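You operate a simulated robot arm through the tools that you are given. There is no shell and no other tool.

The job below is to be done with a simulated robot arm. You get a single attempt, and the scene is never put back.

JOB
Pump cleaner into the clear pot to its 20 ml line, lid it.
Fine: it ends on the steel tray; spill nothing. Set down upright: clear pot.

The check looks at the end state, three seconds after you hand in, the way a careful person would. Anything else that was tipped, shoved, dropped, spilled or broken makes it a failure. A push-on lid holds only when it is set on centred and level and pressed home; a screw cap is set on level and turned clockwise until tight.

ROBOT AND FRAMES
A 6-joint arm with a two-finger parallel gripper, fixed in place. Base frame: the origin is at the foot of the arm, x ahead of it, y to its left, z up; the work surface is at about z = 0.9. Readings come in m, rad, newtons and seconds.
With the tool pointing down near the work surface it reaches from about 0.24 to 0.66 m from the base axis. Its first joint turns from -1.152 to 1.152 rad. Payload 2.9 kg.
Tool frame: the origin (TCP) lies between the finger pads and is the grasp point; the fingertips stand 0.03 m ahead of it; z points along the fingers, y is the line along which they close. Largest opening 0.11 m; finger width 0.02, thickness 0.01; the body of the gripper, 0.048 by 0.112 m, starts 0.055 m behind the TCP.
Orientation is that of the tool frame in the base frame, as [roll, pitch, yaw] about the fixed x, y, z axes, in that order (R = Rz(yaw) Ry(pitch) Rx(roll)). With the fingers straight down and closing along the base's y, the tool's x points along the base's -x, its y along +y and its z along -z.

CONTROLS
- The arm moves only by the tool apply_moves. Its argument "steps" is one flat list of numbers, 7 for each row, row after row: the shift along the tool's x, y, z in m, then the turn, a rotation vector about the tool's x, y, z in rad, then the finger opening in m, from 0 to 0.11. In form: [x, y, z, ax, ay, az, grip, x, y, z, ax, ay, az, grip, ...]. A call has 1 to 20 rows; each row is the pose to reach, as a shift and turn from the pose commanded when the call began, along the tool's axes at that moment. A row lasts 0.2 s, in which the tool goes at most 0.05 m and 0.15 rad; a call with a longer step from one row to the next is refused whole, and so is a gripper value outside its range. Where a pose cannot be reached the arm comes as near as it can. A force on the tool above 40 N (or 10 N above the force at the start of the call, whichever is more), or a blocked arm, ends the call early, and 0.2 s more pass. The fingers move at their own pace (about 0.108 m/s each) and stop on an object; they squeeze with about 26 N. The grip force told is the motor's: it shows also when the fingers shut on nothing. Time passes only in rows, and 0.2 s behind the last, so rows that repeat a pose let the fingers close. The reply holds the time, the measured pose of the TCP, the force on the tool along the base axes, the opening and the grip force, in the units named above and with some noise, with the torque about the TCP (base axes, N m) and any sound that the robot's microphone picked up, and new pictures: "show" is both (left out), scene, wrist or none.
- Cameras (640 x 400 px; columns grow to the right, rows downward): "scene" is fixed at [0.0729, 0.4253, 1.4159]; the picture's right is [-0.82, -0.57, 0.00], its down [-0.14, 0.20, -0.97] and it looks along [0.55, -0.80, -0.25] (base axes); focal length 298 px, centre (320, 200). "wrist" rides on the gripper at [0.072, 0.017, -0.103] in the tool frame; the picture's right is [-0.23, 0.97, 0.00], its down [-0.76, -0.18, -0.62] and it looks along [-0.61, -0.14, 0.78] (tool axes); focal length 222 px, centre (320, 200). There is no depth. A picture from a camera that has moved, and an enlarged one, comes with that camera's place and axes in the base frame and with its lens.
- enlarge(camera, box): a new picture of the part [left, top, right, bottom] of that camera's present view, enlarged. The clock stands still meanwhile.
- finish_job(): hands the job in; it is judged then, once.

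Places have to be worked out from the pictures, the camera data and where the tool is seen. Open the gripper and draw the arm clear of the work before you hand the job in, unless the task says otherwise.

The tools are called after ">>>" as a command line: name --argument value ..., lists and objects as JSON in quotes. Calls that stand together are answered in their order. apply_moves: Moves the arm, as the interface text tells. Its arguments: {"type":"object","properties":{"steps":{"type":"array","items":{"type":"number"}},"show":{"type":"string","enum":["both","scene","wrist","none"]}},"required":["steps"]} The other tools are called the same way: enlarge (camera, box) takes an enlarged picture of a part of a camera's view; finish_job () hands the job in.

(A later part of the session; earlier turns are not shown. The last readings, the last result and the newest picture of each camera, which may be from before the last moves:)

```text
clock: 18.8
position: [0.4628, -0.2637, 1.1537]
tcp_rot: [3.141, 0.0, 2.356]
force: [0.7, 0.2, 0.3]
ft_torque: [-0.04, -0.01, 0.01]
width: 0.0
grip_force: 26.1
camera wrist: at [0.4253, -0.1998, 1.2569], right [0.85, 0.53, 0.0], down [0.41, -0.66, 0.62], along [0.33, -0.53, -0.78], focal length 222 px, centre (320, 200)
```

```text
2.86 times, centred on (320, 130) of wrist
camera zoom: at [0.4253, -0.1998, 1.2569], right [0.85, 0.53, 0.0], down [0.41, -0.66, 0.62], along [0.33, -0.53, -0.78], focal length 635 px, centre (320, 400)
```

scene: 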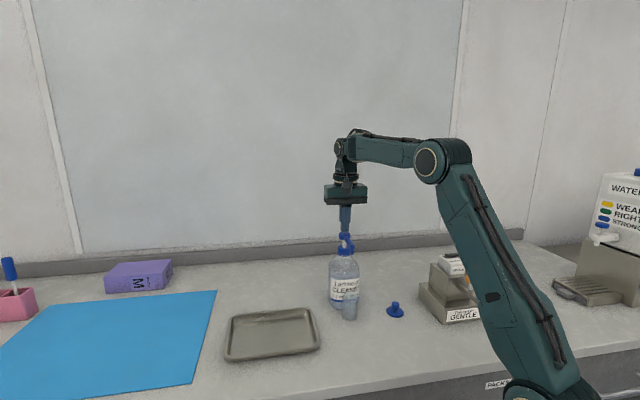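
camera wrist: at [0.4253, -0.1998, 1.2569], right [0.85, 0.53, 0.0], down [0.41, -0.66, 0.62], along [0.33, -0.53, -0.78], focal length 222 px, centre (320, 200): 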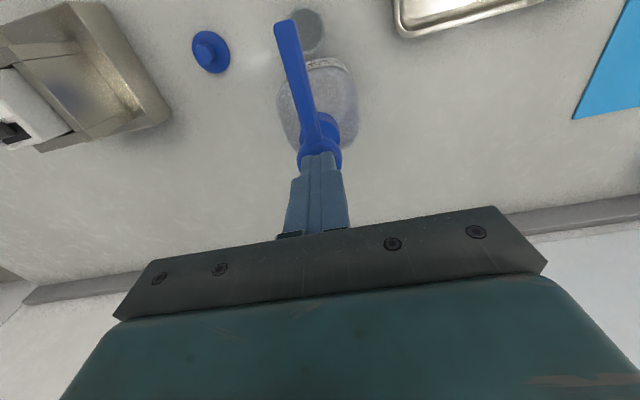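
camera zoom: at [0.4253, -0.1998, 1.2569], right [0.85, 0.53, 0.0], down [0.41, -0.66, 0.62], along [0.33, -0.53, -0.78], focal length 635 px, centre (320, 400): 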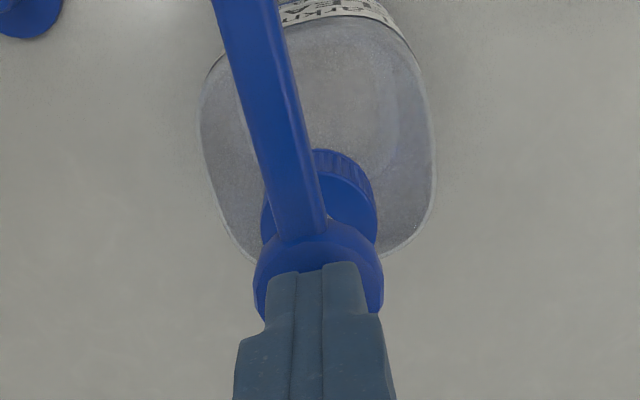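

The closed fingers are centred a few mm above the head. I press down gently in 3 mm rows and read the force.

>>> apply_moves --steps '[0, 0, 0.003, 0, 0, 0, 0.0, 0, 0, 0.006, 0, 0, 0, 0.0, 0, 0, 0.009, 0, 0, 0, 0.0, 0, 0, 0.012, 0, 0, 0, 0.0, 0, 0, 0.015, 0, 0, 0, 0.0]'

>>> enlarge --camera "scene" --box '[310, 225, 390, 325]'

```text
clock: 20.0
position: [0.4653, -0.264, 1.1389]
tcp_rot: [-3.141, 0.003, 2.355]
force: [1.1, -1.5, 6.1]
ft_torque: [-0.06, -0.04, -0.01]
width: 0.0002
grip_force: 26.3
camera wrist: at [0.4258, -0.1994, 1.2419], right [0.85, 0.53, 0.0], down [0.41, -0.66, 0.62], along [0.33, -0.53, -0.78], focal length 222 px, centre (320, 200)
```

scene: 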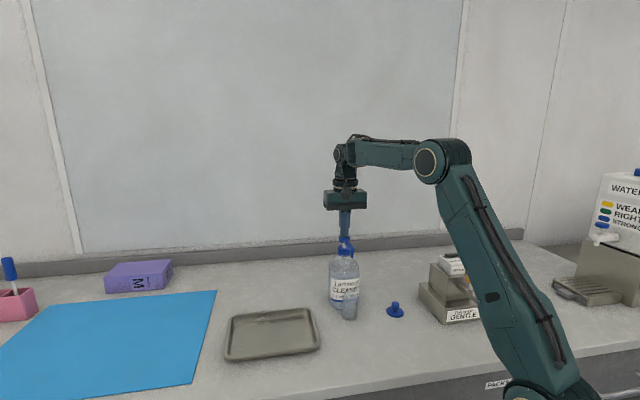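
wrist: 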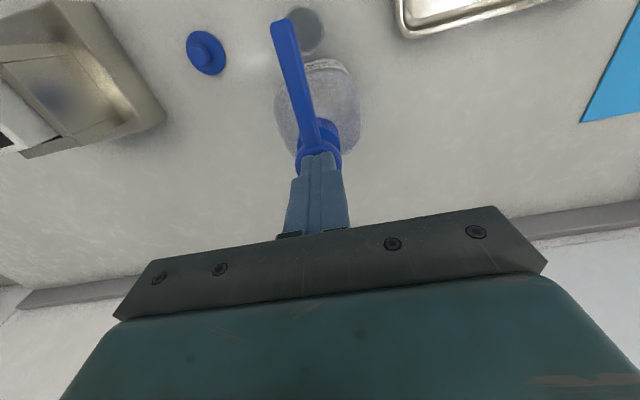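

```text
4.00 times, centred on (350, 275) of scene
camera zoom: at [0.0729, 0.4253, 1.4159], right [-0.82, -0.57, 0.0], down [-0.14, 0.2, -0.97], along [0.55, -0.8, -0.25], focal length 1193 px, centre (200, -100)
```

zoom: 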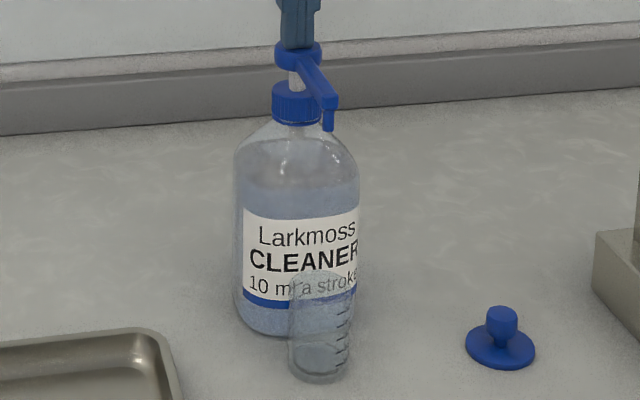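

The pump yields at about 6 N and the head has sunk ~8 mm. I keep pressing straight down until it bottoms out.

>>> apply_moves --steps '[0, 0, 0.002, 0, 0, 0, 0.0, 0, 0, 0.004, 0, 0, 0, 0.0, 0, 0, 0.006, 0, 0, 0, 0.0, 0, 0, 0.008, 0, 0, 0, 0.0, 0, 0, 0.01, 0, 0, 0, 0.0]'

>>> enlarge --camera "scene" --box '[310, 225, 390, 325]'

```text
clock: 21.2
position: [0.4658, -0.2637, 1.1277]
tcp_rot: [-3.142, 0.001, 2.357]
force: [-1.7, -0.3, 8.4]
ft_torque: [0.01, 0.05, 0.02]
width: 0.0002
grip_force: 26.1
camera wrist: at [0.426, -0.1995, 1.2316], right [0.85, 0.53, 0.0], down [0.41, -0.66, 0.62], along [0.33, -0.53, -0.78], focal length 222 px, centre (320, 200)
```

scene: 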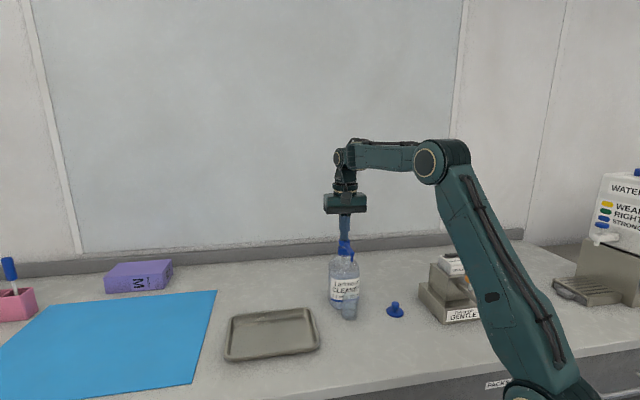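
wrist: 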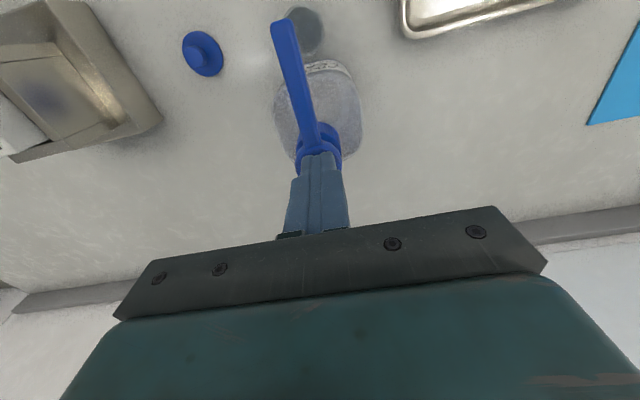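

```text
4.00 times, centred on (350, 275) of scene
camera zoom: at [0.0728, 0.4254, 1.4159], right [-0.82, -0.57, 0.0], down [-0.14, 0.2, -0.97], along [0.55, -0.8, -0.25], focal length 1193 px, centre (200, -100)
```

zoom: 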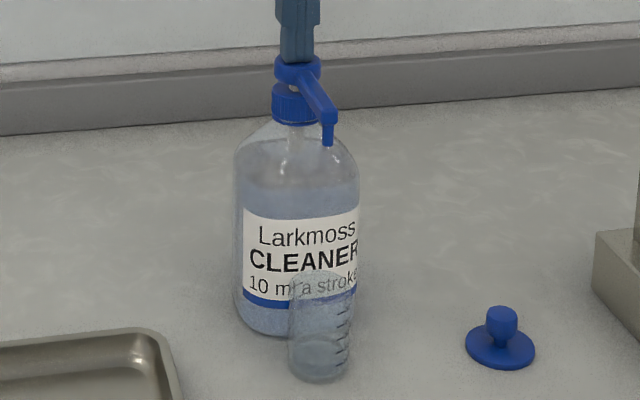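

The head has sunk ~19 mm and liquid is showing at the bottom of the pot, none outside. A few more millimetres until it bottoms.

>>> apply_moves --steps '[0, 0, 0.0015, 0, 0, 0, 0.0, 0, 0, 0.003, 0, 0, 0, 0.0, 0, 0, 0.0045, 0, 0, 0, 0.0, 0, 0, 0.006, 0, 0, 0, 0.0]'

>>> enlarge --camera "scene" --box '[310, 225, 390, 325]'

```text
clock: 22.2
position: [0.4646, -0.2643, 1.1239]
tcp_rot: [3.141, 0.004, 2.357]
force: [-0.8, 0.3, 18.0]
ft_torque: [0.03, 0.07, 0.02]
width: 0.0001
grip_force: 26.0
camera wrist: at [0.4256, -0.1992, 1.2272], right [0.85, 0.53, 0.0], down [0.41, -0.66, 0.63], along [0.33, -0.53, -0.78], focal length 222 px, centre (320, 200)
```

scene: 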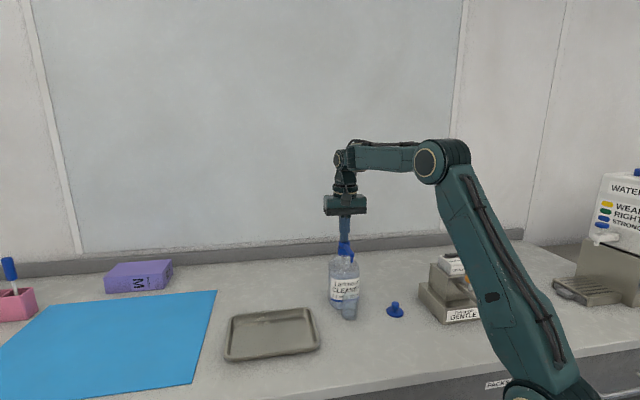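
wrist: 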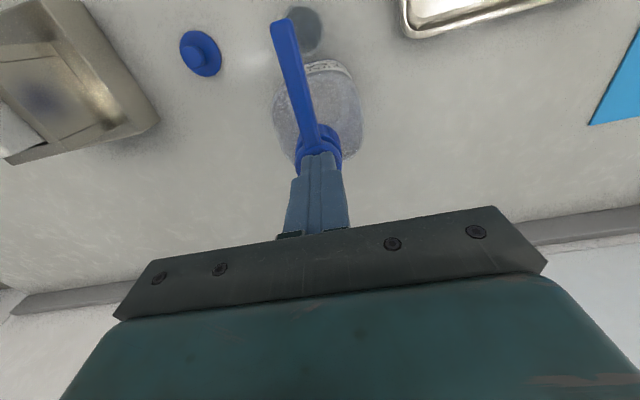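

```text
4.00 times, centred on (350, 275) of scene
camera zoom: at [0.0726, 0.4255, 1.4159], right [-0.82, -0.57, 0.0], down [-0.14, 0.2, -0.97], along [0.55, -0.8, -0.25], focal length 1193 px, centre (200, -100)
```

zoom: 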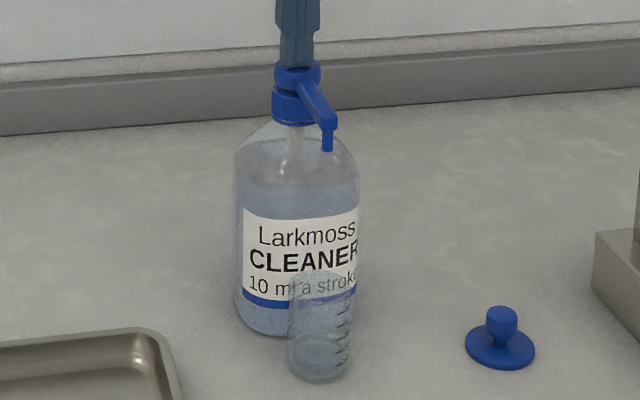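

Force jumped to 18 N: the pump has bottomed out, so stroke one is complete. I check the level, then release upward fully.

>>> enlarge --camera "scene" --box '[332, 285, 372, 325]'

>>> apply_moves --steps '[0, 0, -0.004, 0, 0, 0, 0.0, 0, 0, -0.008, 0, 0, 0, 0.0, 0, 0, -0.012, 0, 0, 0, 0.0, 0, 0, -0.016, 0, 0, 0, 0.0, 0, 0, -0.02, 0, 0, 0, 0.0, 0, 0, -0.024, 0, 0, 0, 0.0, 0, 0, -0.028, 0, 0, 0, 0.0, 0, 0, -0.033, 0, 0, 0, 0.0, 0, 0, -0.036, 0, 0, 0, 0.0, 0, 0, -0.036, 0, 0, 0, 0.0, 0, 0, -0.036, 0, 0, 0, 0.0]'

>>> enlarge --camera "scene" --box '[310, 225, 390, 325]'

>>> enlarge --camera "scene" --box '[332, 285, 372, 325]'

```text
10.00 times, centred on (352, 305) of scene
camera zoom: at [0.0726, 0.4255, 1.4159], right [-0.82, -0.57, 0.0], down [-0.14, 0.2, -0.97], along [0.55, -0.8, -0.25], focal length 2982 px, centre (0, -850)
```

zoom: 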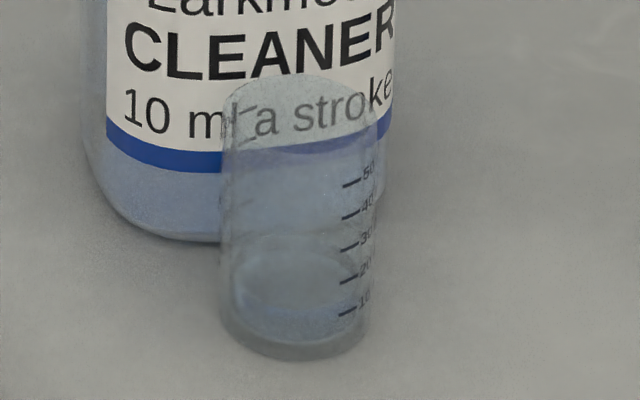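

```text
clock: 24.6
position: [0.4654, -0.2637, 1.1584]
tcp_rot: [3.141, 0.0, 2.357]
force: [-0.9, 0.0, -0.5]
ft_torque: [-0.01, 0.01, -0.01]
width: 0.0003
grip_force: 25.7
camera wrist: at [0.4256, -0.1995, 1.2614], right [0.85, 0.53, 0.0], down [0.41, -0.66, 0.62], along [0.33, -0.53, -0.78], focal length 222 px, centre (320, 200)
```

scene: 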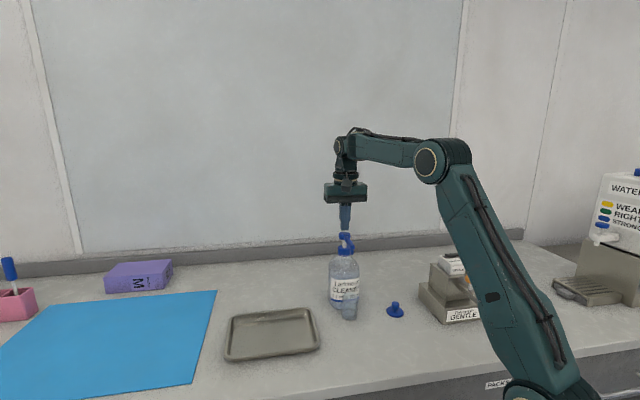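
wrist: 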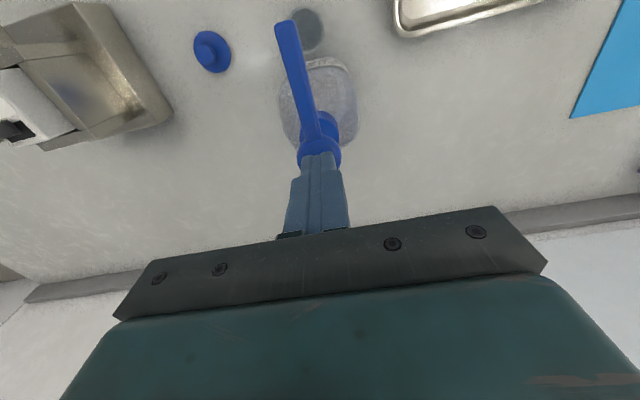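

```text
4.00 times, centred on (350, 275) of scene
camera zoom: at [0.0729, 0.4253, 1.4159], right [-0.82, -0.57, 0.0], down [-0.14, 0.2, -0.97], along [0.55, -0.8, -0.25], focal length 1193 px, centre (200, -100)
```

zoom: 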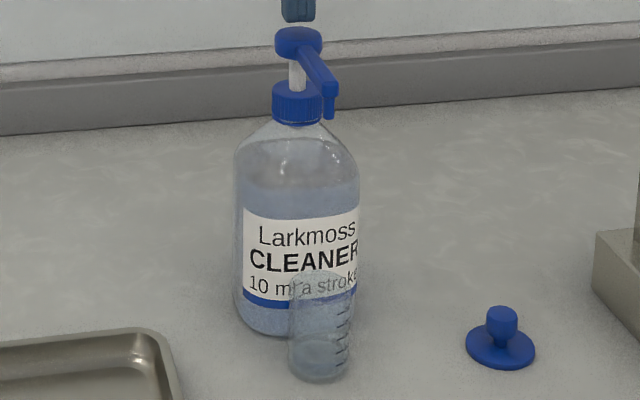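

```text
10.00 times, centred on (352, 305) of scene
camera zoom: at [0.0729, 0.4253, 1.4159], right [-0.82, -0.57, 0.0], down [-0.14, 0.2, -0.97], along [0.55, -0.8, -0.25], focal length 2982 px, centre (0, -850)
```

zoom: 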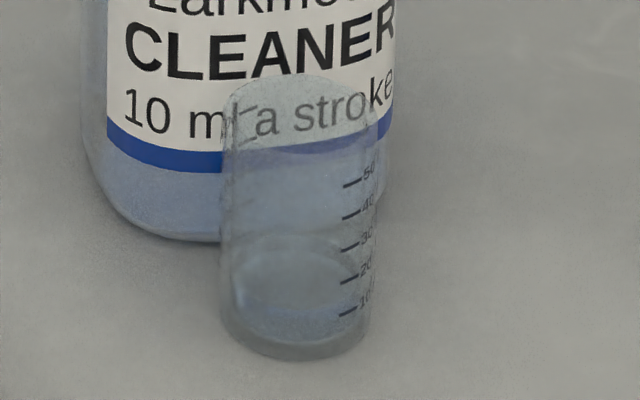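

Stroke one raised the level to about the 10 ml mark (surface ellipse lines up with that mark) with no drops outside; the head has sprung back fully. Now the second full stroke, to the same depth.

>>> apply_moves --steps '[0, 0, 0.005, 0, 0, 0, 0.0, 0, 0, 0.01, 0, 0, 0, 0.0, 0, 0, 0.013, 0, 0, 0, 0.0, 0, 0, 0.016, 0, 0, 0, 0.0, 0, 0, 0.019, 0, 0, 0, 0.0, 0, 0, 0.022, 0, 0, 0, 0.0, 0, 0, 0.025, 0, 0, 0, 0.0, 0, 0, 0.028, 0, 0, 0, 0.0, 0, 0, 0.031, 0, 0, 0, 0.0, 0, 0, 0.034, 0, 0, 0, 0.0, 0, 0, 0.036, 0, 0, 0, 0.0, 0, 0, 0.036, 0, 0, 0, 0.0]'

>>> enlarge --camera "scene" --box '[310, 225, 390, 325]'

>>> enlarge --camera "scene" --box '[332, 285, 372, 325]'

```text
clock: 27.2
position: [0.4639, -0.2634, 1.1242]
tcp_rot: [-3.141, 0.004, 2.357]
force: [-6.7, 1.0, 23.0]
ft_torque: [0.06, 0.24, -0.05]
width: 0.0002
grip_force: 26.2
camera wrist: at [0.4251, -0.1995, 1.227], right [0.85, 0.53, 0.0], down [0.41, -0.66, 0.63], along [0.33, -0.53, -0.78], focal length 222 px, centre (320, 200)
```

scene: 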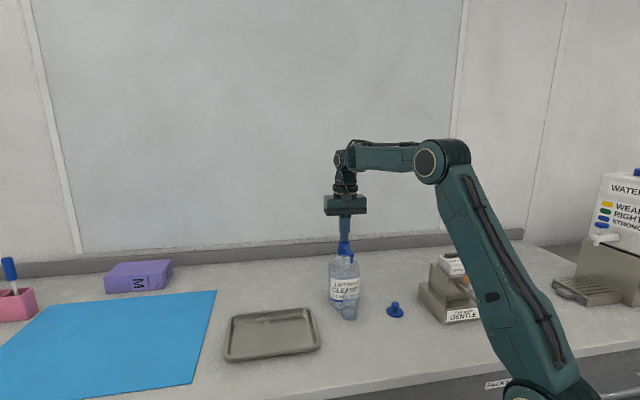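
wrist: 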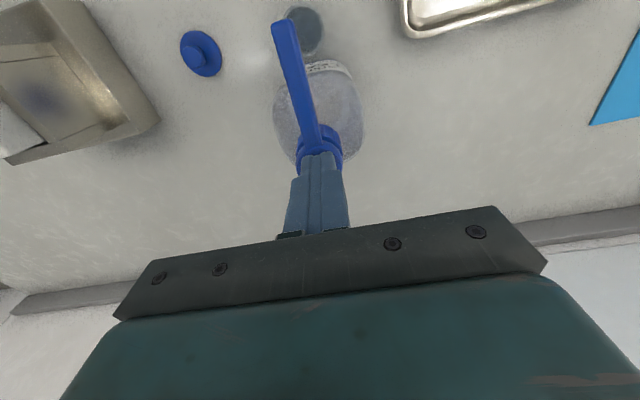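

```text
4.00 times, centred on (350, 275) of scene
camera zoom: at [0.0724, 0.4255, 1.4159], right [-0.82, -0.57, 0.0], down [-0.14, 0.2, -0.97], along [0.55, -0.8, -0.25], focal length 1193 px, centre (200, -100)
```

zoom: 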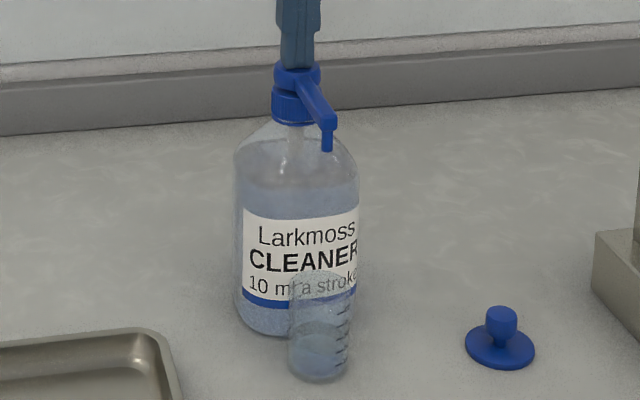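

```text
10.00 times, centred on (352, 305) of scene
camera zoom: at [0.0724, 0.4255, 1.4159], right [-0.82, -0.57, 0.0], down [-0.14, 0.2, -0.97], along [0.55, -0.8, -0.25], focal length 2982 px, centre (0, -850)
```

zoom: 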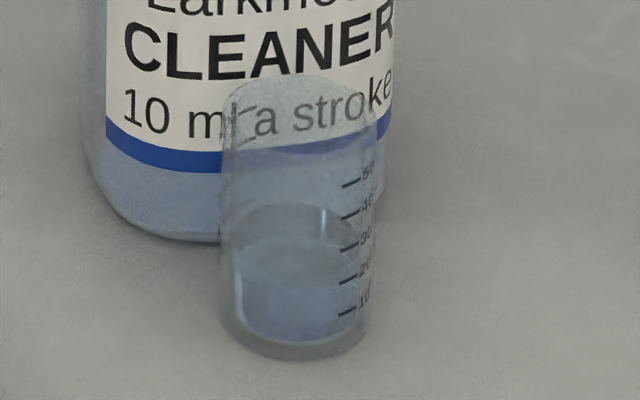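

The surface ellipse now matches the 20 ml mark (back edge ~205, front ~290 in the enlarged view). I release the pump upward and rise clear.

>>> apply_moves --steps '[0, 0, -0.003, 0, 0, 0, 0.0, 0, 0, -0.007, 0, 0, 0, 0.0, 0, 0, -0.011, 0, 0, 0, 0.0, 0, 0, -0.015, 0, 0, 0, 0.0, 0, 0, -0.019, 0, 0, 0, 0.0, 0, 0, -0.023, 0, 0, 0, 0.0, 0, 0, -0.027, 0, 0, 0, 0.0, 0, 0, -0.031, 0, 0, 0, 0.0, 0, 0, -0.04, 0, 0, 0, 0.0, 0, 0, -0.06, 0, 0, 0, 0.0, 0, 0, -0.067, 0, 0, 0, 0.0, 0, 0, -0.067, 0, 0, 0, 0.0]'

>>> enlarge --camera "scene" --box '[310, 225, 390, 325]'

>>> enlarge --camera "scene" --box '[332, 285, 372, 325]'

>>> enlarge --camera "wrist" --box '[260, 0, 390, 90]'

```text
clock: 29.8
position: [0.4643, -0.2629, 1.1893]
tcp_rot: [-3.14, 0.001, 2.357]
force: [0.5, 0.3, 0.4]
ft_torque: [0.02, -0.03, -0.02]
width: 0.0002
grip_force: 26.5
camera wrist: at [0.4257, -0.1993, 1.2929], right [0.85, 0.53, 0.0], down [0.41, -0.66, 0.62], along [0.33, -0.53, -0.78], focal length 222 px, centre (320, 200)
```

scene: 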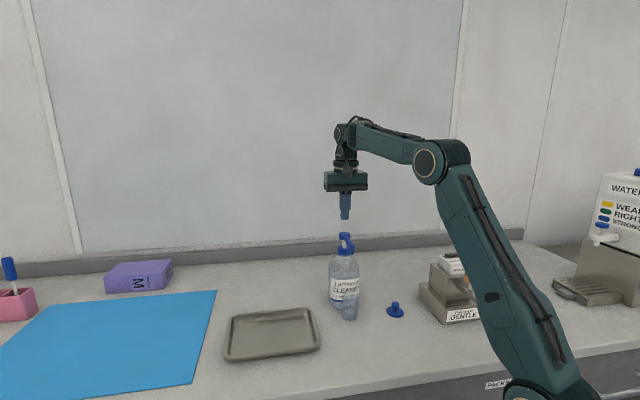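
wrist: 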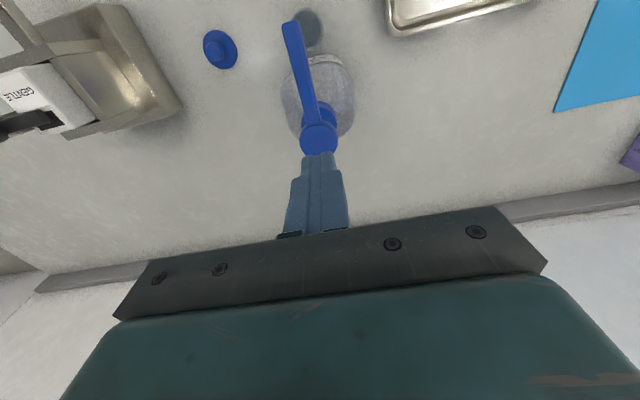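

```text
4.00 times, centred on (350, 275) of scene
camera zoom: at [0.0729, 0.4253, 1.4159], right [-0.82, -0.57, 0.0], down [-0.14, 0.2, -0.97], along [0.55, -0.8, -0.25], focal length 1193 px, centre (200, -100)
```

zoom: 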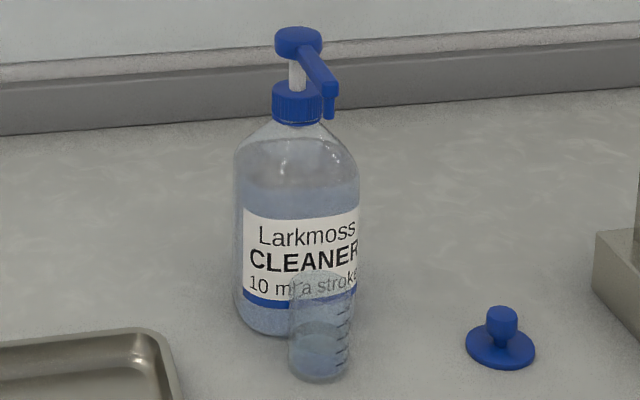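

```text
10.00 times, centred on (352, 305) of scene
camera zoom: at [0.0729, 0.4253, 1.4159], right [-0.82, -0.57, 0.0], down [-0.14, 0.2, -0.97], along [0.55, -0.8, -0.25], focal length 2982 px, centre (0, -850)
```

zoom: 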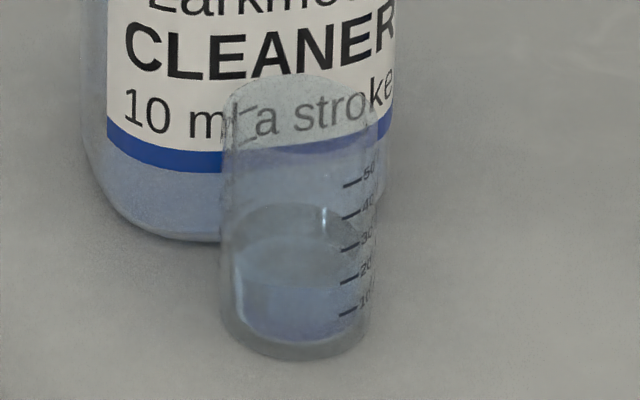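

```text
4.44 times, centred on (325, 45) of wrist
camera zoom: at [0.4257, -0.1993, 1.2929], right [0.85, 0.53, 0.0], down [0.41, -0.66, 0.62], along [0.33, -0.53, -0.78], focal length 987 px, centre (298, 889)
```

zoom: 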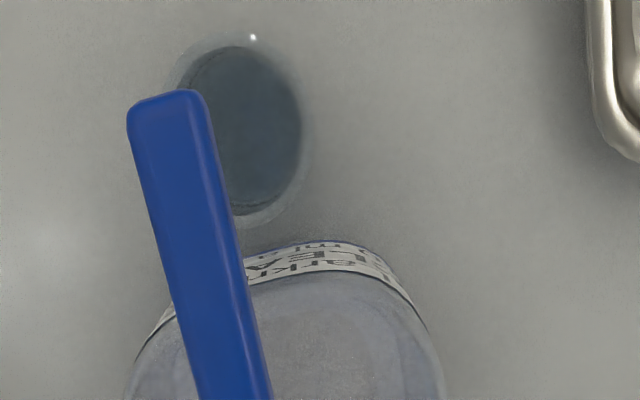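

20 ml is in, nothing spilled. I retrace: back out from over the pump, tilt 30° again with fingers open, and come down to the pre-grasp spot in front of the pot.

>>> apply_moves --steps '[0.0432, -0.0002, 0, 0, 0, 0, 0.02, 0.0864, -0.0003, 0, 0, 0, 0, 0.05, 0.1295, -0.0005, 0, 0, 0, 0, 0.07, 0.1727, -0.0006, 0, 0, 0, 0, 0.07, 0.1727, -0.0006, 0, 0, -0.1309, 0, 0.07, 0.1727, -0.0006, 0, 0, -0.2618, 0, 0.07, 0.1727, -0.0006, 0, 0, -0.3927, 0, 0.07, 0.1727, -0.0006, 0, 0, -0.5236, 0, 0.07, 0.1727, -0.0006, 0.0417, 0, -0.5236, 0, 0.07, 0.1727, -0.0006, 0.0833, 0, -0.5236, 0, 0.07, 0.1727, -0.0006, 0.125, 0, -0.5236, 0, 0.07, 0.1727, -0.0006, 0.1667, 0, -0.5236, 0, 0.07, 0.1727, -0.0006, 0.2083, 0, -0.5236, 0, 0.07, 0.1727, -0.0006, 0.2498, 0, -0.5236, 0, 0.07, 0.1727, -0.0006, 0.2498, 0, -0.5236, 0, 0.07]'

```text
clock: 33.0
position: [0.3417, -0.1423, 0.9398]
tcp_rot: [-3.142, 0.523, 2.358]
force: [-0.1, 0.8, -0.9]
ft_torque: [0.04, 0.0, 0.0]
width: 0.0699
grip_force: 0.1
camera wrist: at [0.2735, -0.0486, 0.9941], right [0.83, 0.55, 0.11], down [0.12, -0.37, 0.92], along [0.55, -0.75, -0.37], focal length 222 px, centre (320, 200)
```

scene: 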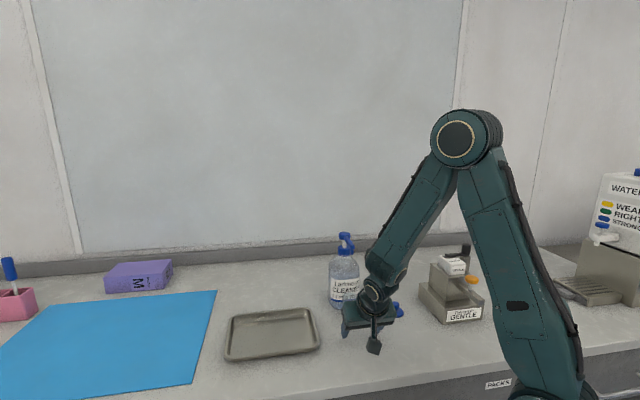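
wrist: 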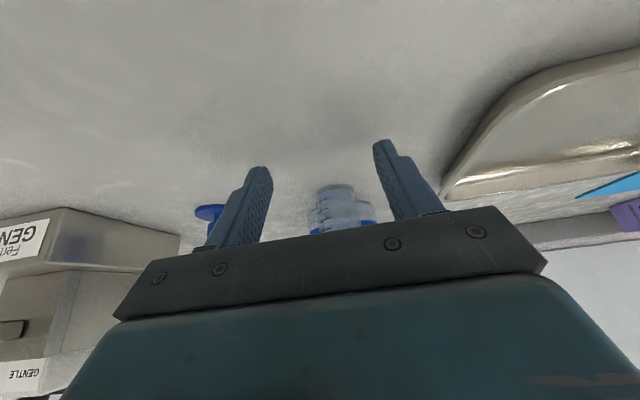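

The view matches the one when I withdrew. I slide forward 9.5 cm with the fingers straddling the pot, then close.

>>> apply_moves --steps '[-0.0206, 0, 0.0119, 0, 0, 0, 0.07, -0.0411, 0, 0.0238, 0, 0, 0, 0.07, -0.0617, 0, 0.0356, 0, 0, 0, 0.07, -0.0823, 0, 0.0475, 0, 0, 0, 0.07, -0.0823, 0, 0.0475, 0, 0, 0, 0.07]'

>>> enlarge --camera "wrist" --box '[240, 100, 400, 240]'

```text
clock: 34.2
position: [0.4088, -0.2103, 0.9389]
tcp_rot: [-3.14, 0.521, 2.357]
force: [-0.1, 0.5, 0.3]
ft_torque: [0.01, 0.0, -0.05]
width: 0.0699
grip_force: 0.1
camera wrist: at [0.3415, -0.1161, 0.9922], right [0.83, 0.55, 0.11], down [0.12, -0.37, 0.92], along [0.55, -0.75, -0.37], focal length 222 px, centre (320, 200)
```

scene: 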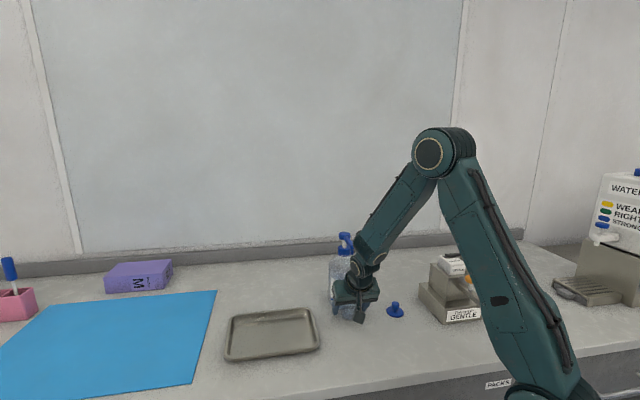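
wrist: 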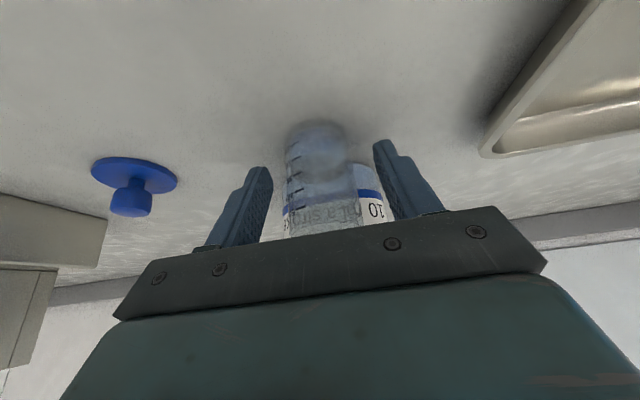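

```text
2.86 times, centred on (320, 170) of wrist
camera zoom: at [0.3415, -0.1161, 0.9922], right [0.83, 0.55, 0.11], down [0.12, -0.37, 0.92], along [0.55, -0.75, -0.37], focal length 635 px, centre (320, 286)
```

zoom: 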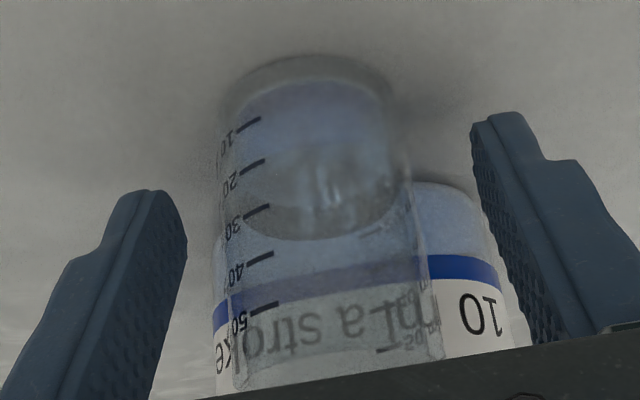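

The pot with its 20 ml is centred between the fingers. I close gently and lift it just a few mm.

>>> apply_moves --steps '[0, 0, 0, 0, 0, 0, 0.055, 0, 0, 0, 0, 0, 0, 0.045, 0, 0, 0, 0, 0, 0, 0.02, 0, 0, 0, 0, 0, 0, 0.02, 0, 0, 0, 0, 0, 0, 0.02, -0.002, 0, -0.0035, 0, 0, 0, 0.02, -0.005, 0, -0.0087, 0, 0, 0, 0.02, -0.005, 0, -0.0087, 0, 0, 0, 0.02]'

>>> enlarge --camera "wrist" --box '[240, 100, 400, 240]'

```text
clock: 36.0
position: [0.4093, -0.2083, 0.949]
tcp_rot: [-3.139, 0.525, 2.358]
force: [0.2, 0.1, -1.3]
ft_torque: [-0.02, -0.02, 0.0]
width: 0.0411
grip_force: 26.0
camera wrist: at [0.3415, -0.1149, 1.0029], right [0.83, 0.55, 0.11], down [0.12, -0.37, 0.92], along [0.55, -0.75, -0.37], focal length 222 px, centre (320, 200)
```

scene: 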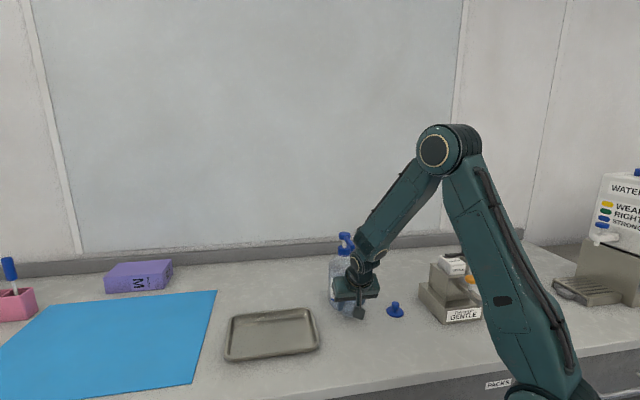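
wrist: 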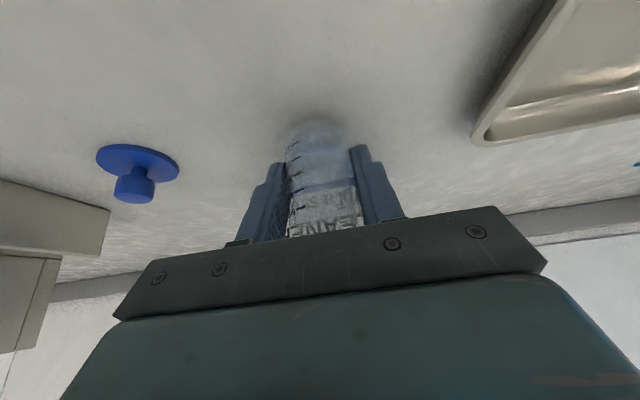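

```text
2.86 times, centred on (320, 170) of wrist
camera zoom: at [0.3415, -0.1149, 1.0029], right [0.83, 0.55, 0.11], down [0.12, -0.37, 0.92], along [0.55, -0.75, -0.37], focal length 635 px, centre (320, 286)
```

zoom: 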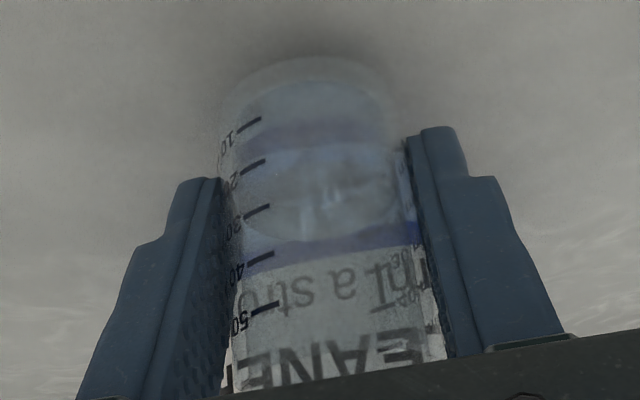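

The pot is held upright. I back it slowly out from under the spout, then raise it by 5 cm.

>>> apply_moves --steps '[0.0087, 0, -0.005, 0, 0, 0, 0.02, 0.0217, 0, -0.0125, 0, 0, 0, 0.02, 0.0346, 0, -0.02, 0, 0, 0, 0.02, 0.0476, 0, -0.0275, 0, 0, 0, 0.02, 0.0606, 0, -0.035, 0, 0, 0, 0.02, 0.0719, 0, -0.0415, 0, 0, 0, 0.02, 0.0779, 0, -0.045, 0, 0, 0, 0.02, 0.0729, 0, -0.0537, 0, 0, 0, 0.02, 0.0654, 0, -0.0667, 0, 0, 0, 0.02, 0.0579, 0, -0.0796, 0, 0, 0, 0.02, 0.0529, 0, -0.0883, 0, 0, 0, 0.02, 0.0529, 0, -0.0883, 0, 0, 0, 0.02]'

>>> enlarge --camera "scene" --box '[200, 220, 420, 380]'

```text
clock: 38.6
position: [0.3453, -0.1465, 1.0003]
tcp_rot: [-3.14, 0.524, 2.356]
force: [-0.1, 0.5, -0.5]
ft_torque: [0.01, 0.01, 0.0]
width: 0.0413
grip_force: 26.4
camera wrist: at [0.2758, -0.0529, 1.0525], right [0.83, 0.55, 0.11], down [0.12, -0.37, 0.92], along [0.55, -0.75, -0.37], focal length 222 px, centre (320, 200)
```

scene: 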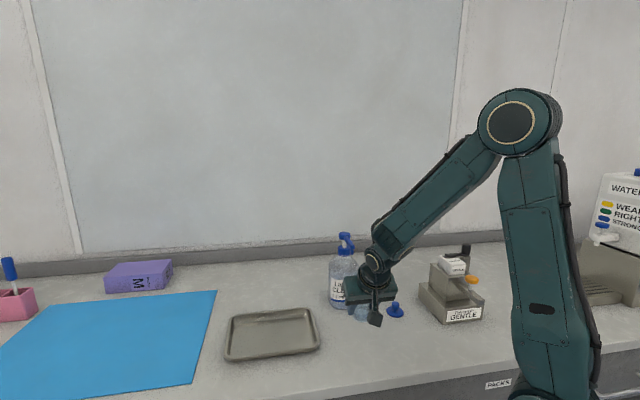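
wrist: 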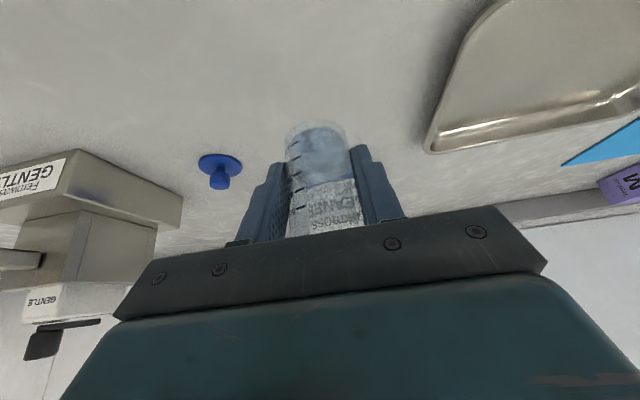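

```text
2.50 times, centred on (310, 300) of scene
camera zoom: at [0.0729, 0.4253, 1.4159], right [-0.82, -0.57, 0.0], down [-0.14, 0.2, -0.97], along [0.55, -0.8, -0.25], focal length 746 px, centre (345, -50)
```

zoom: 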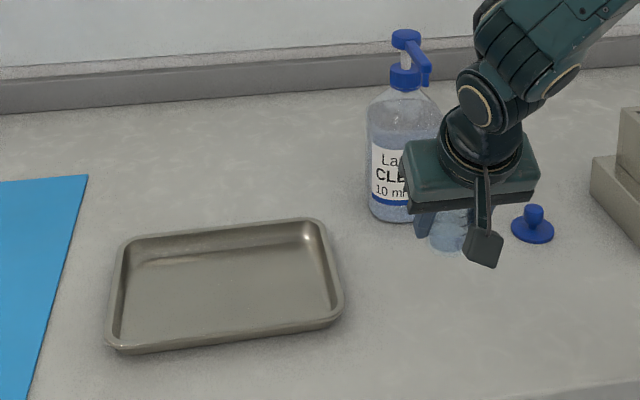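

The pot with liquid is clear of the spout, and the tray is confirmed around [0.525,-0.025] with its sides along the 45° directions. I carry the pot smoothly at z≈1.0 to above the tray's centre.

>>> apply_moves --steps '[-0.001, 0.0063, 0.0006, 0, 0, 0, 0.02, -0.0026, 0.0169, 0.0015, 0, 0, 0, 0.02, -0.0051, 0.0338, 0.003, 0, 0, 0, 0.02, -0.008, 0.0528, 0.0047, 0, 0, 0, 0.02, -0.0112, 0.0739, 0.0065, 0, 0, 0, 0.02, -0.0144, 0.095, 0.0084, 0, 0, 0, 0.02, -0.0177, 0.1161, 0.0102, 0, 0, 0, 0.02, -0.0209, 0.1372, 0.0121, 0, 0, 0, 0.02, -0.0241, 0.1583, 0.014, 0, 0, 0, 0.02, -0.027, 0.1773, 0.0156, 0, 0, 0, 0.02, -0.0295, 0.1942, 0.0171, 0, 0, 0, 0.02, -0.0311, 0.2048, 0.018, 0, 0, 0, 0.02, -0.0321, 0.2111, 0.0186, 0, 0, 0, 0.02, -0.0321, 0.2111, 0.0186, 0, 0, 0, 0.02]'

>>> enlarge --camera "scene" --box '[190, 220, 390, 380]'

```text
clock: 41.6
position: [0.5199, -0.0231, 0.9983]
tcp_rot: [-3.14, 0.524, 2.358]
force: [-0.7, 0.2, -1.1]
ft_torque: [0.0, -0.05, -0.01]
width: 0.0411
grip_force: 26.3
camera wrist: at [0.4522, 0.0711, 1.0526], right [0.83, 0.55, 0.11], down [0.12, -0.37, 0.92], along [0.55, -0.75, -0.37], focal length 222 px, centre (320, 200)
```

scene: 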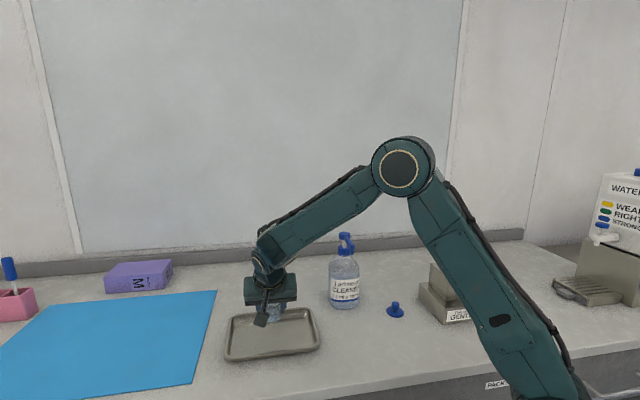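
wrist: 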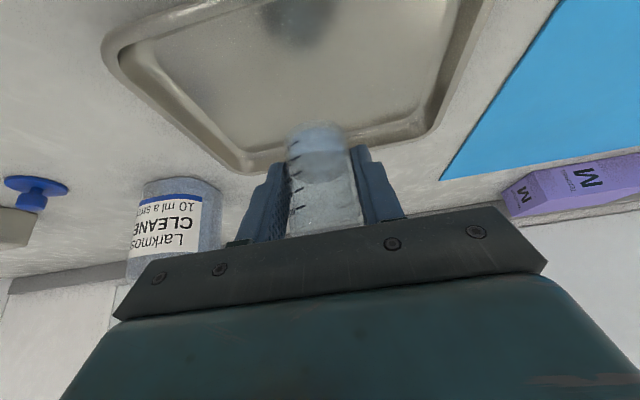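

```text
2.50 times, centred on (290, 300) of scene
camera zoom: at [0.0729, 0.4253, 1.4159], right [-0.82, -0.57, 0.0], down [-0.14, 0.2, -0.97], along [0.55, -0.8, -0.25], focal length 746 px, centre (395, -50)
```

zoom: 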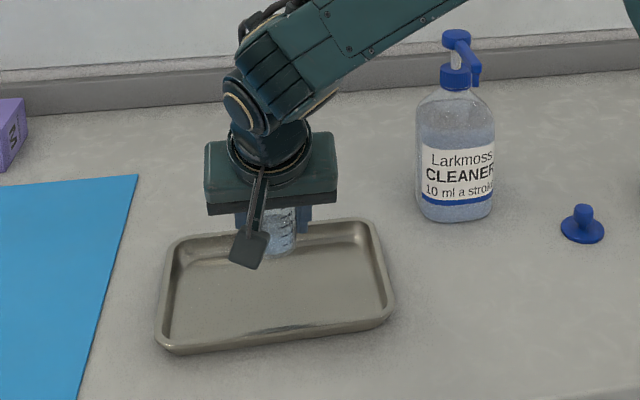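

The pot hangs over the middle of the tray. I lower it 5 cm to about 1 cm above the tray floor.

>>> apply_moves --steps '[0.004, 0, 0.0069, 0, 0, 0, 0.02, 0.01, 0, 0.0173, 0, 0, 0, 0.02, 0.017, 0, 0.0294, 0, 0, 0, 0.02, 0.0225, 0, 0.039, 0, 0, 0, 0.02, 0.025, 0, 0.0433, 0, 0, 0, 0.02, 0.025, 0, 0.0433, 0, 0, 0, 0.02]'

>>> enlarge --camera "scene" --box '[210, 260, 330, 380]'

>>> enlarge --camera "wrist" --box '[220, 60, 420, 240]'

```text
clock: 43.0
position: [0.523, -0.022, 0.9487]
tcp_rot: [-3.141, 0.523, 2.358]
force: [0.3, 0.1, 0.1]
ft_torque: [0.01, 0.01, 0.02]
width: 0.041
grip_force: 25.5
camera wrist: at [0.4531, 0.0709, 1.0024], right [0.83, 0.55, 0.11], down [0.12, -0.37, 0.92], along [0.55, -0.75, -0.37], focal length 222 px, centre (320, 200)
```

scene: 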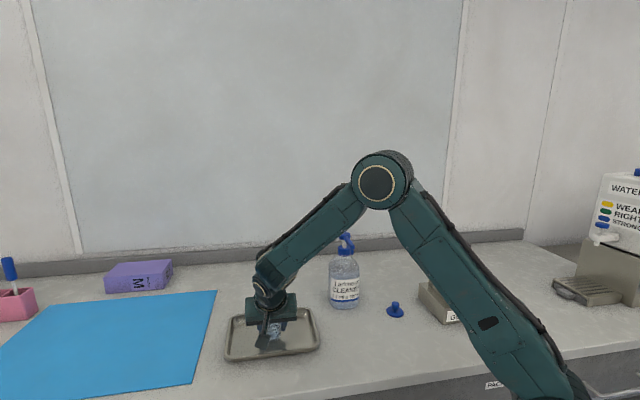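
wrist: 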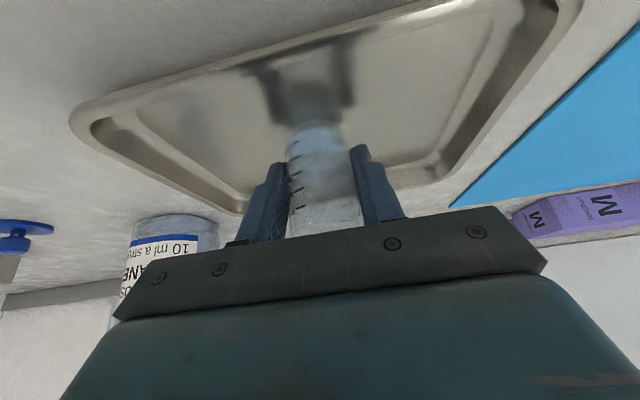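

```text
3.33 times, centred on (270, 320) of scene
camera zoom: at [0.0729, 0.4253, 1.4159], right [-0.82, -0.57, 0.0], down [-0.14, 0.2, -0.97], along [0.55, -0.8, -0.25], focal length 994 px, centre (487, -200)
```

zoom: 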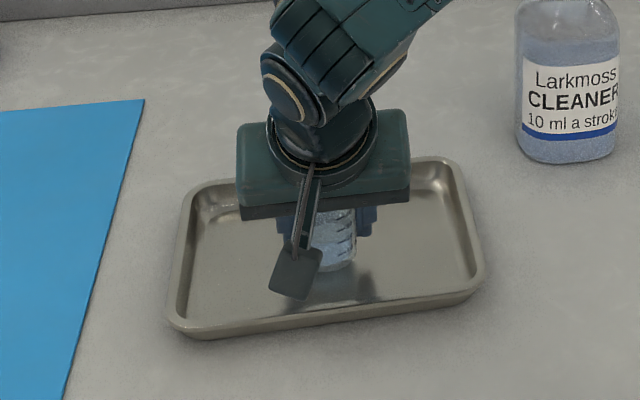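

```text
2.22 times, centred on (320, 150) of wrist
camera zoom: at [0.4531, 0.0709, 1.0024], right [0.83, 0.55, 0.11], down [0.12, -0.37, 0.92], along [0.55, -0.75, -0.37], focal length 494 px, centre (320, 311)
```

zoom: 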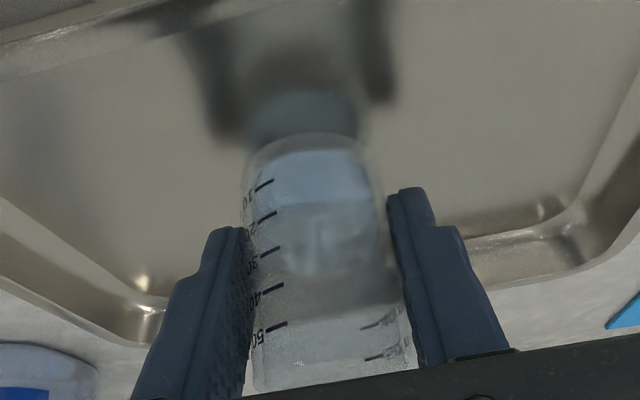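

The reflection in the tray floor shows the pot bottom just several mm above it. I lower in small steps and watch the vertical force.

>>> apply_moves --steps '[0.001, 0, 0.0017, 0, 0, 0, 0.02, 0.002, 0, 0.0035, 0, 0, 0, 0.02, 0.002, 0, 0.0035, 0, 0, 0, 0.02]' --show "wrist"

>>> enlarge --camera "wrist" --box '[260, 80, 380, 200]'

```text
clock: 43.8
position: [0.522, -0.0231, 0.9452]
tcp_rot: [-3.141, 0.525, 2.357]
force: [0.1, 0.1, -0.8]
ft_torque: [0.0, -0.01, -0.02]
width: 0.0408
grip_force: 26.0
camera wrist: at [0.4526, 0.0711, 0.9984], right [0.83, 0.55, 0.11], down [0.12, -0.37, 0.92], along [0.55, -0.75, -0.37], focal length 222 px, centre (320, 200)
```

wrist: 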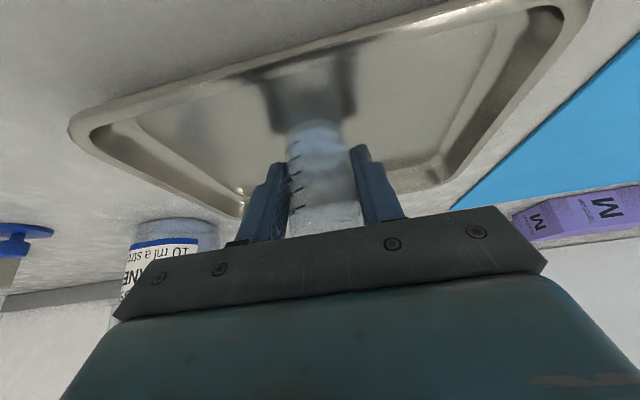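

```text
3.33 times, centred on (320, 140) of wrist
camera zoom: at [0.4526, 0.0711, 0.9984], right [0.83, 0.55, 0.11], down [0.12, -0.37, 0.92], along [0.55, -0.75, -0.37], focal length 740 px, centre (320, 400)
```

zoom: 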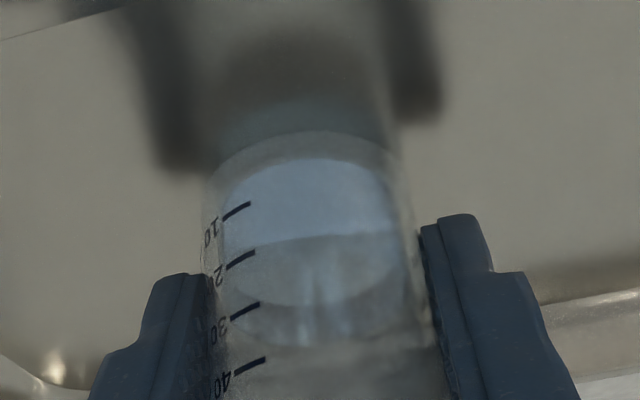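

About 3 mm of gap remains by the reflection. I lower 2 mm, then 0.7 mm more, watching for contact.

>>> apply_moves --steps '[0.0005, 0, 0.0009, 0, 0, 0, 0.02, 0.001, 0, 0.0017, 0, 0, 0, 0.02, 0.001, 0, 0.0017, 0, 0, 0, 0.02]' --show "wrist"

>>> enlarge --camera "wrist" --box '[260, 80, 380, 200]'

>>> apply_moves --steps '[0.00035, 0, 0.0006, 0, 0, 0, 0.02, 0.00035, 0, 0.0006, 0, 0, 0, 0.02]' --show "wrist"

>>> enlarge --camera "wrist" --box '[260, 80, 380, 200]'

```text
clock: 44.6
position: [0.5216, -0.0236, 0.9436]
tcp_rot: [3.141, 0.526, 2.357]
force: [-0.3, -0.2, 1.8]
ft_torque: [-0.03, 0.02, 0.0]
width: 0.0413
grip_force: 26.7
camera wrist: at [0.4529, 0.071, 0.9968], right [0.83, 0.55, 0.11], down [0.12, -0.37, 0.92], along [0.55, -0.75, -0.37], focal length 222 px, centre (320, 200)
```

wrist: 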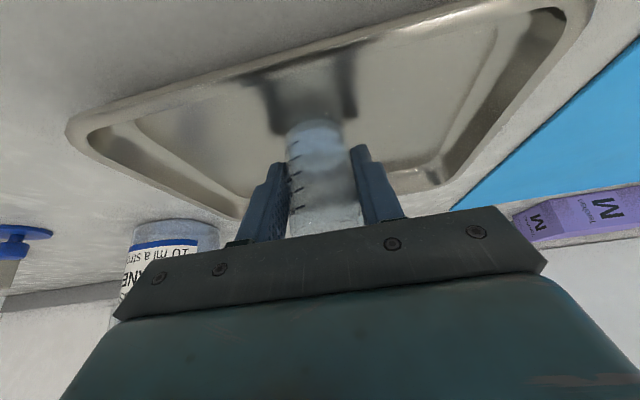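

```text
3.33 times, centred on (320, 140) of wrist
camera zoom: at [0.4529, 0.071, 0.9968], right [0.83, 0.55, 0.11], down [0.12, -0.37, 0.92], along [0.55, -0.75, -0.37], focal length 740 px, centre (320, 400)
```

zoom: 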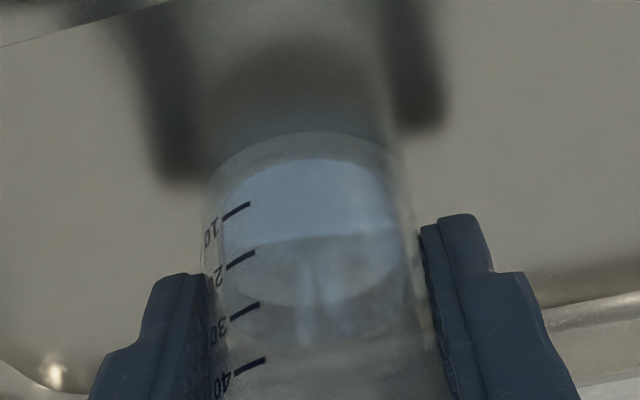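

```text
clock: 45.2
position: [0.5209, -0.023, 0.9436]
tcp_rot: [-3.141, 0.524, 2.356]
force: [0.5, -0.8, 3.8]
ft_torque: [-0.06, 0.01, -0.01]
width: 0.0409
grip_force: 25.7
camera wrist: at [0.4528, 0.071, 0.9964], right [0.83, 0.55, 0.11], down [0.12, -0.37, 0.92], along [0.55, -0.75, -0.37], focal length 222 px, centre (320, 200)
```

wrist: 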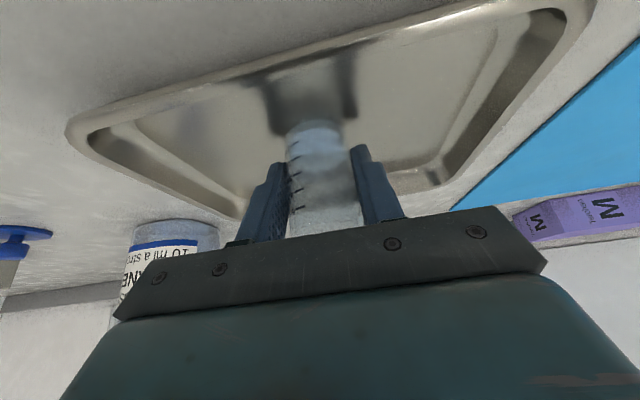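

```text
3.33 times, centred on (320, 140) of wrist
camera zoom: at [0.4528, 0.071, 0.9964], right [0.83, 0.55, 0.11], down [0.12, -0.37, 0.92], along [0.55, -0.75, -0.37], focal length 740 px, centre (320, 400)
```

zoom: 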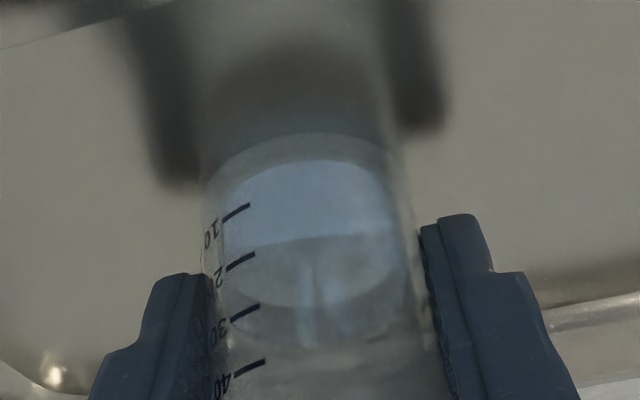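

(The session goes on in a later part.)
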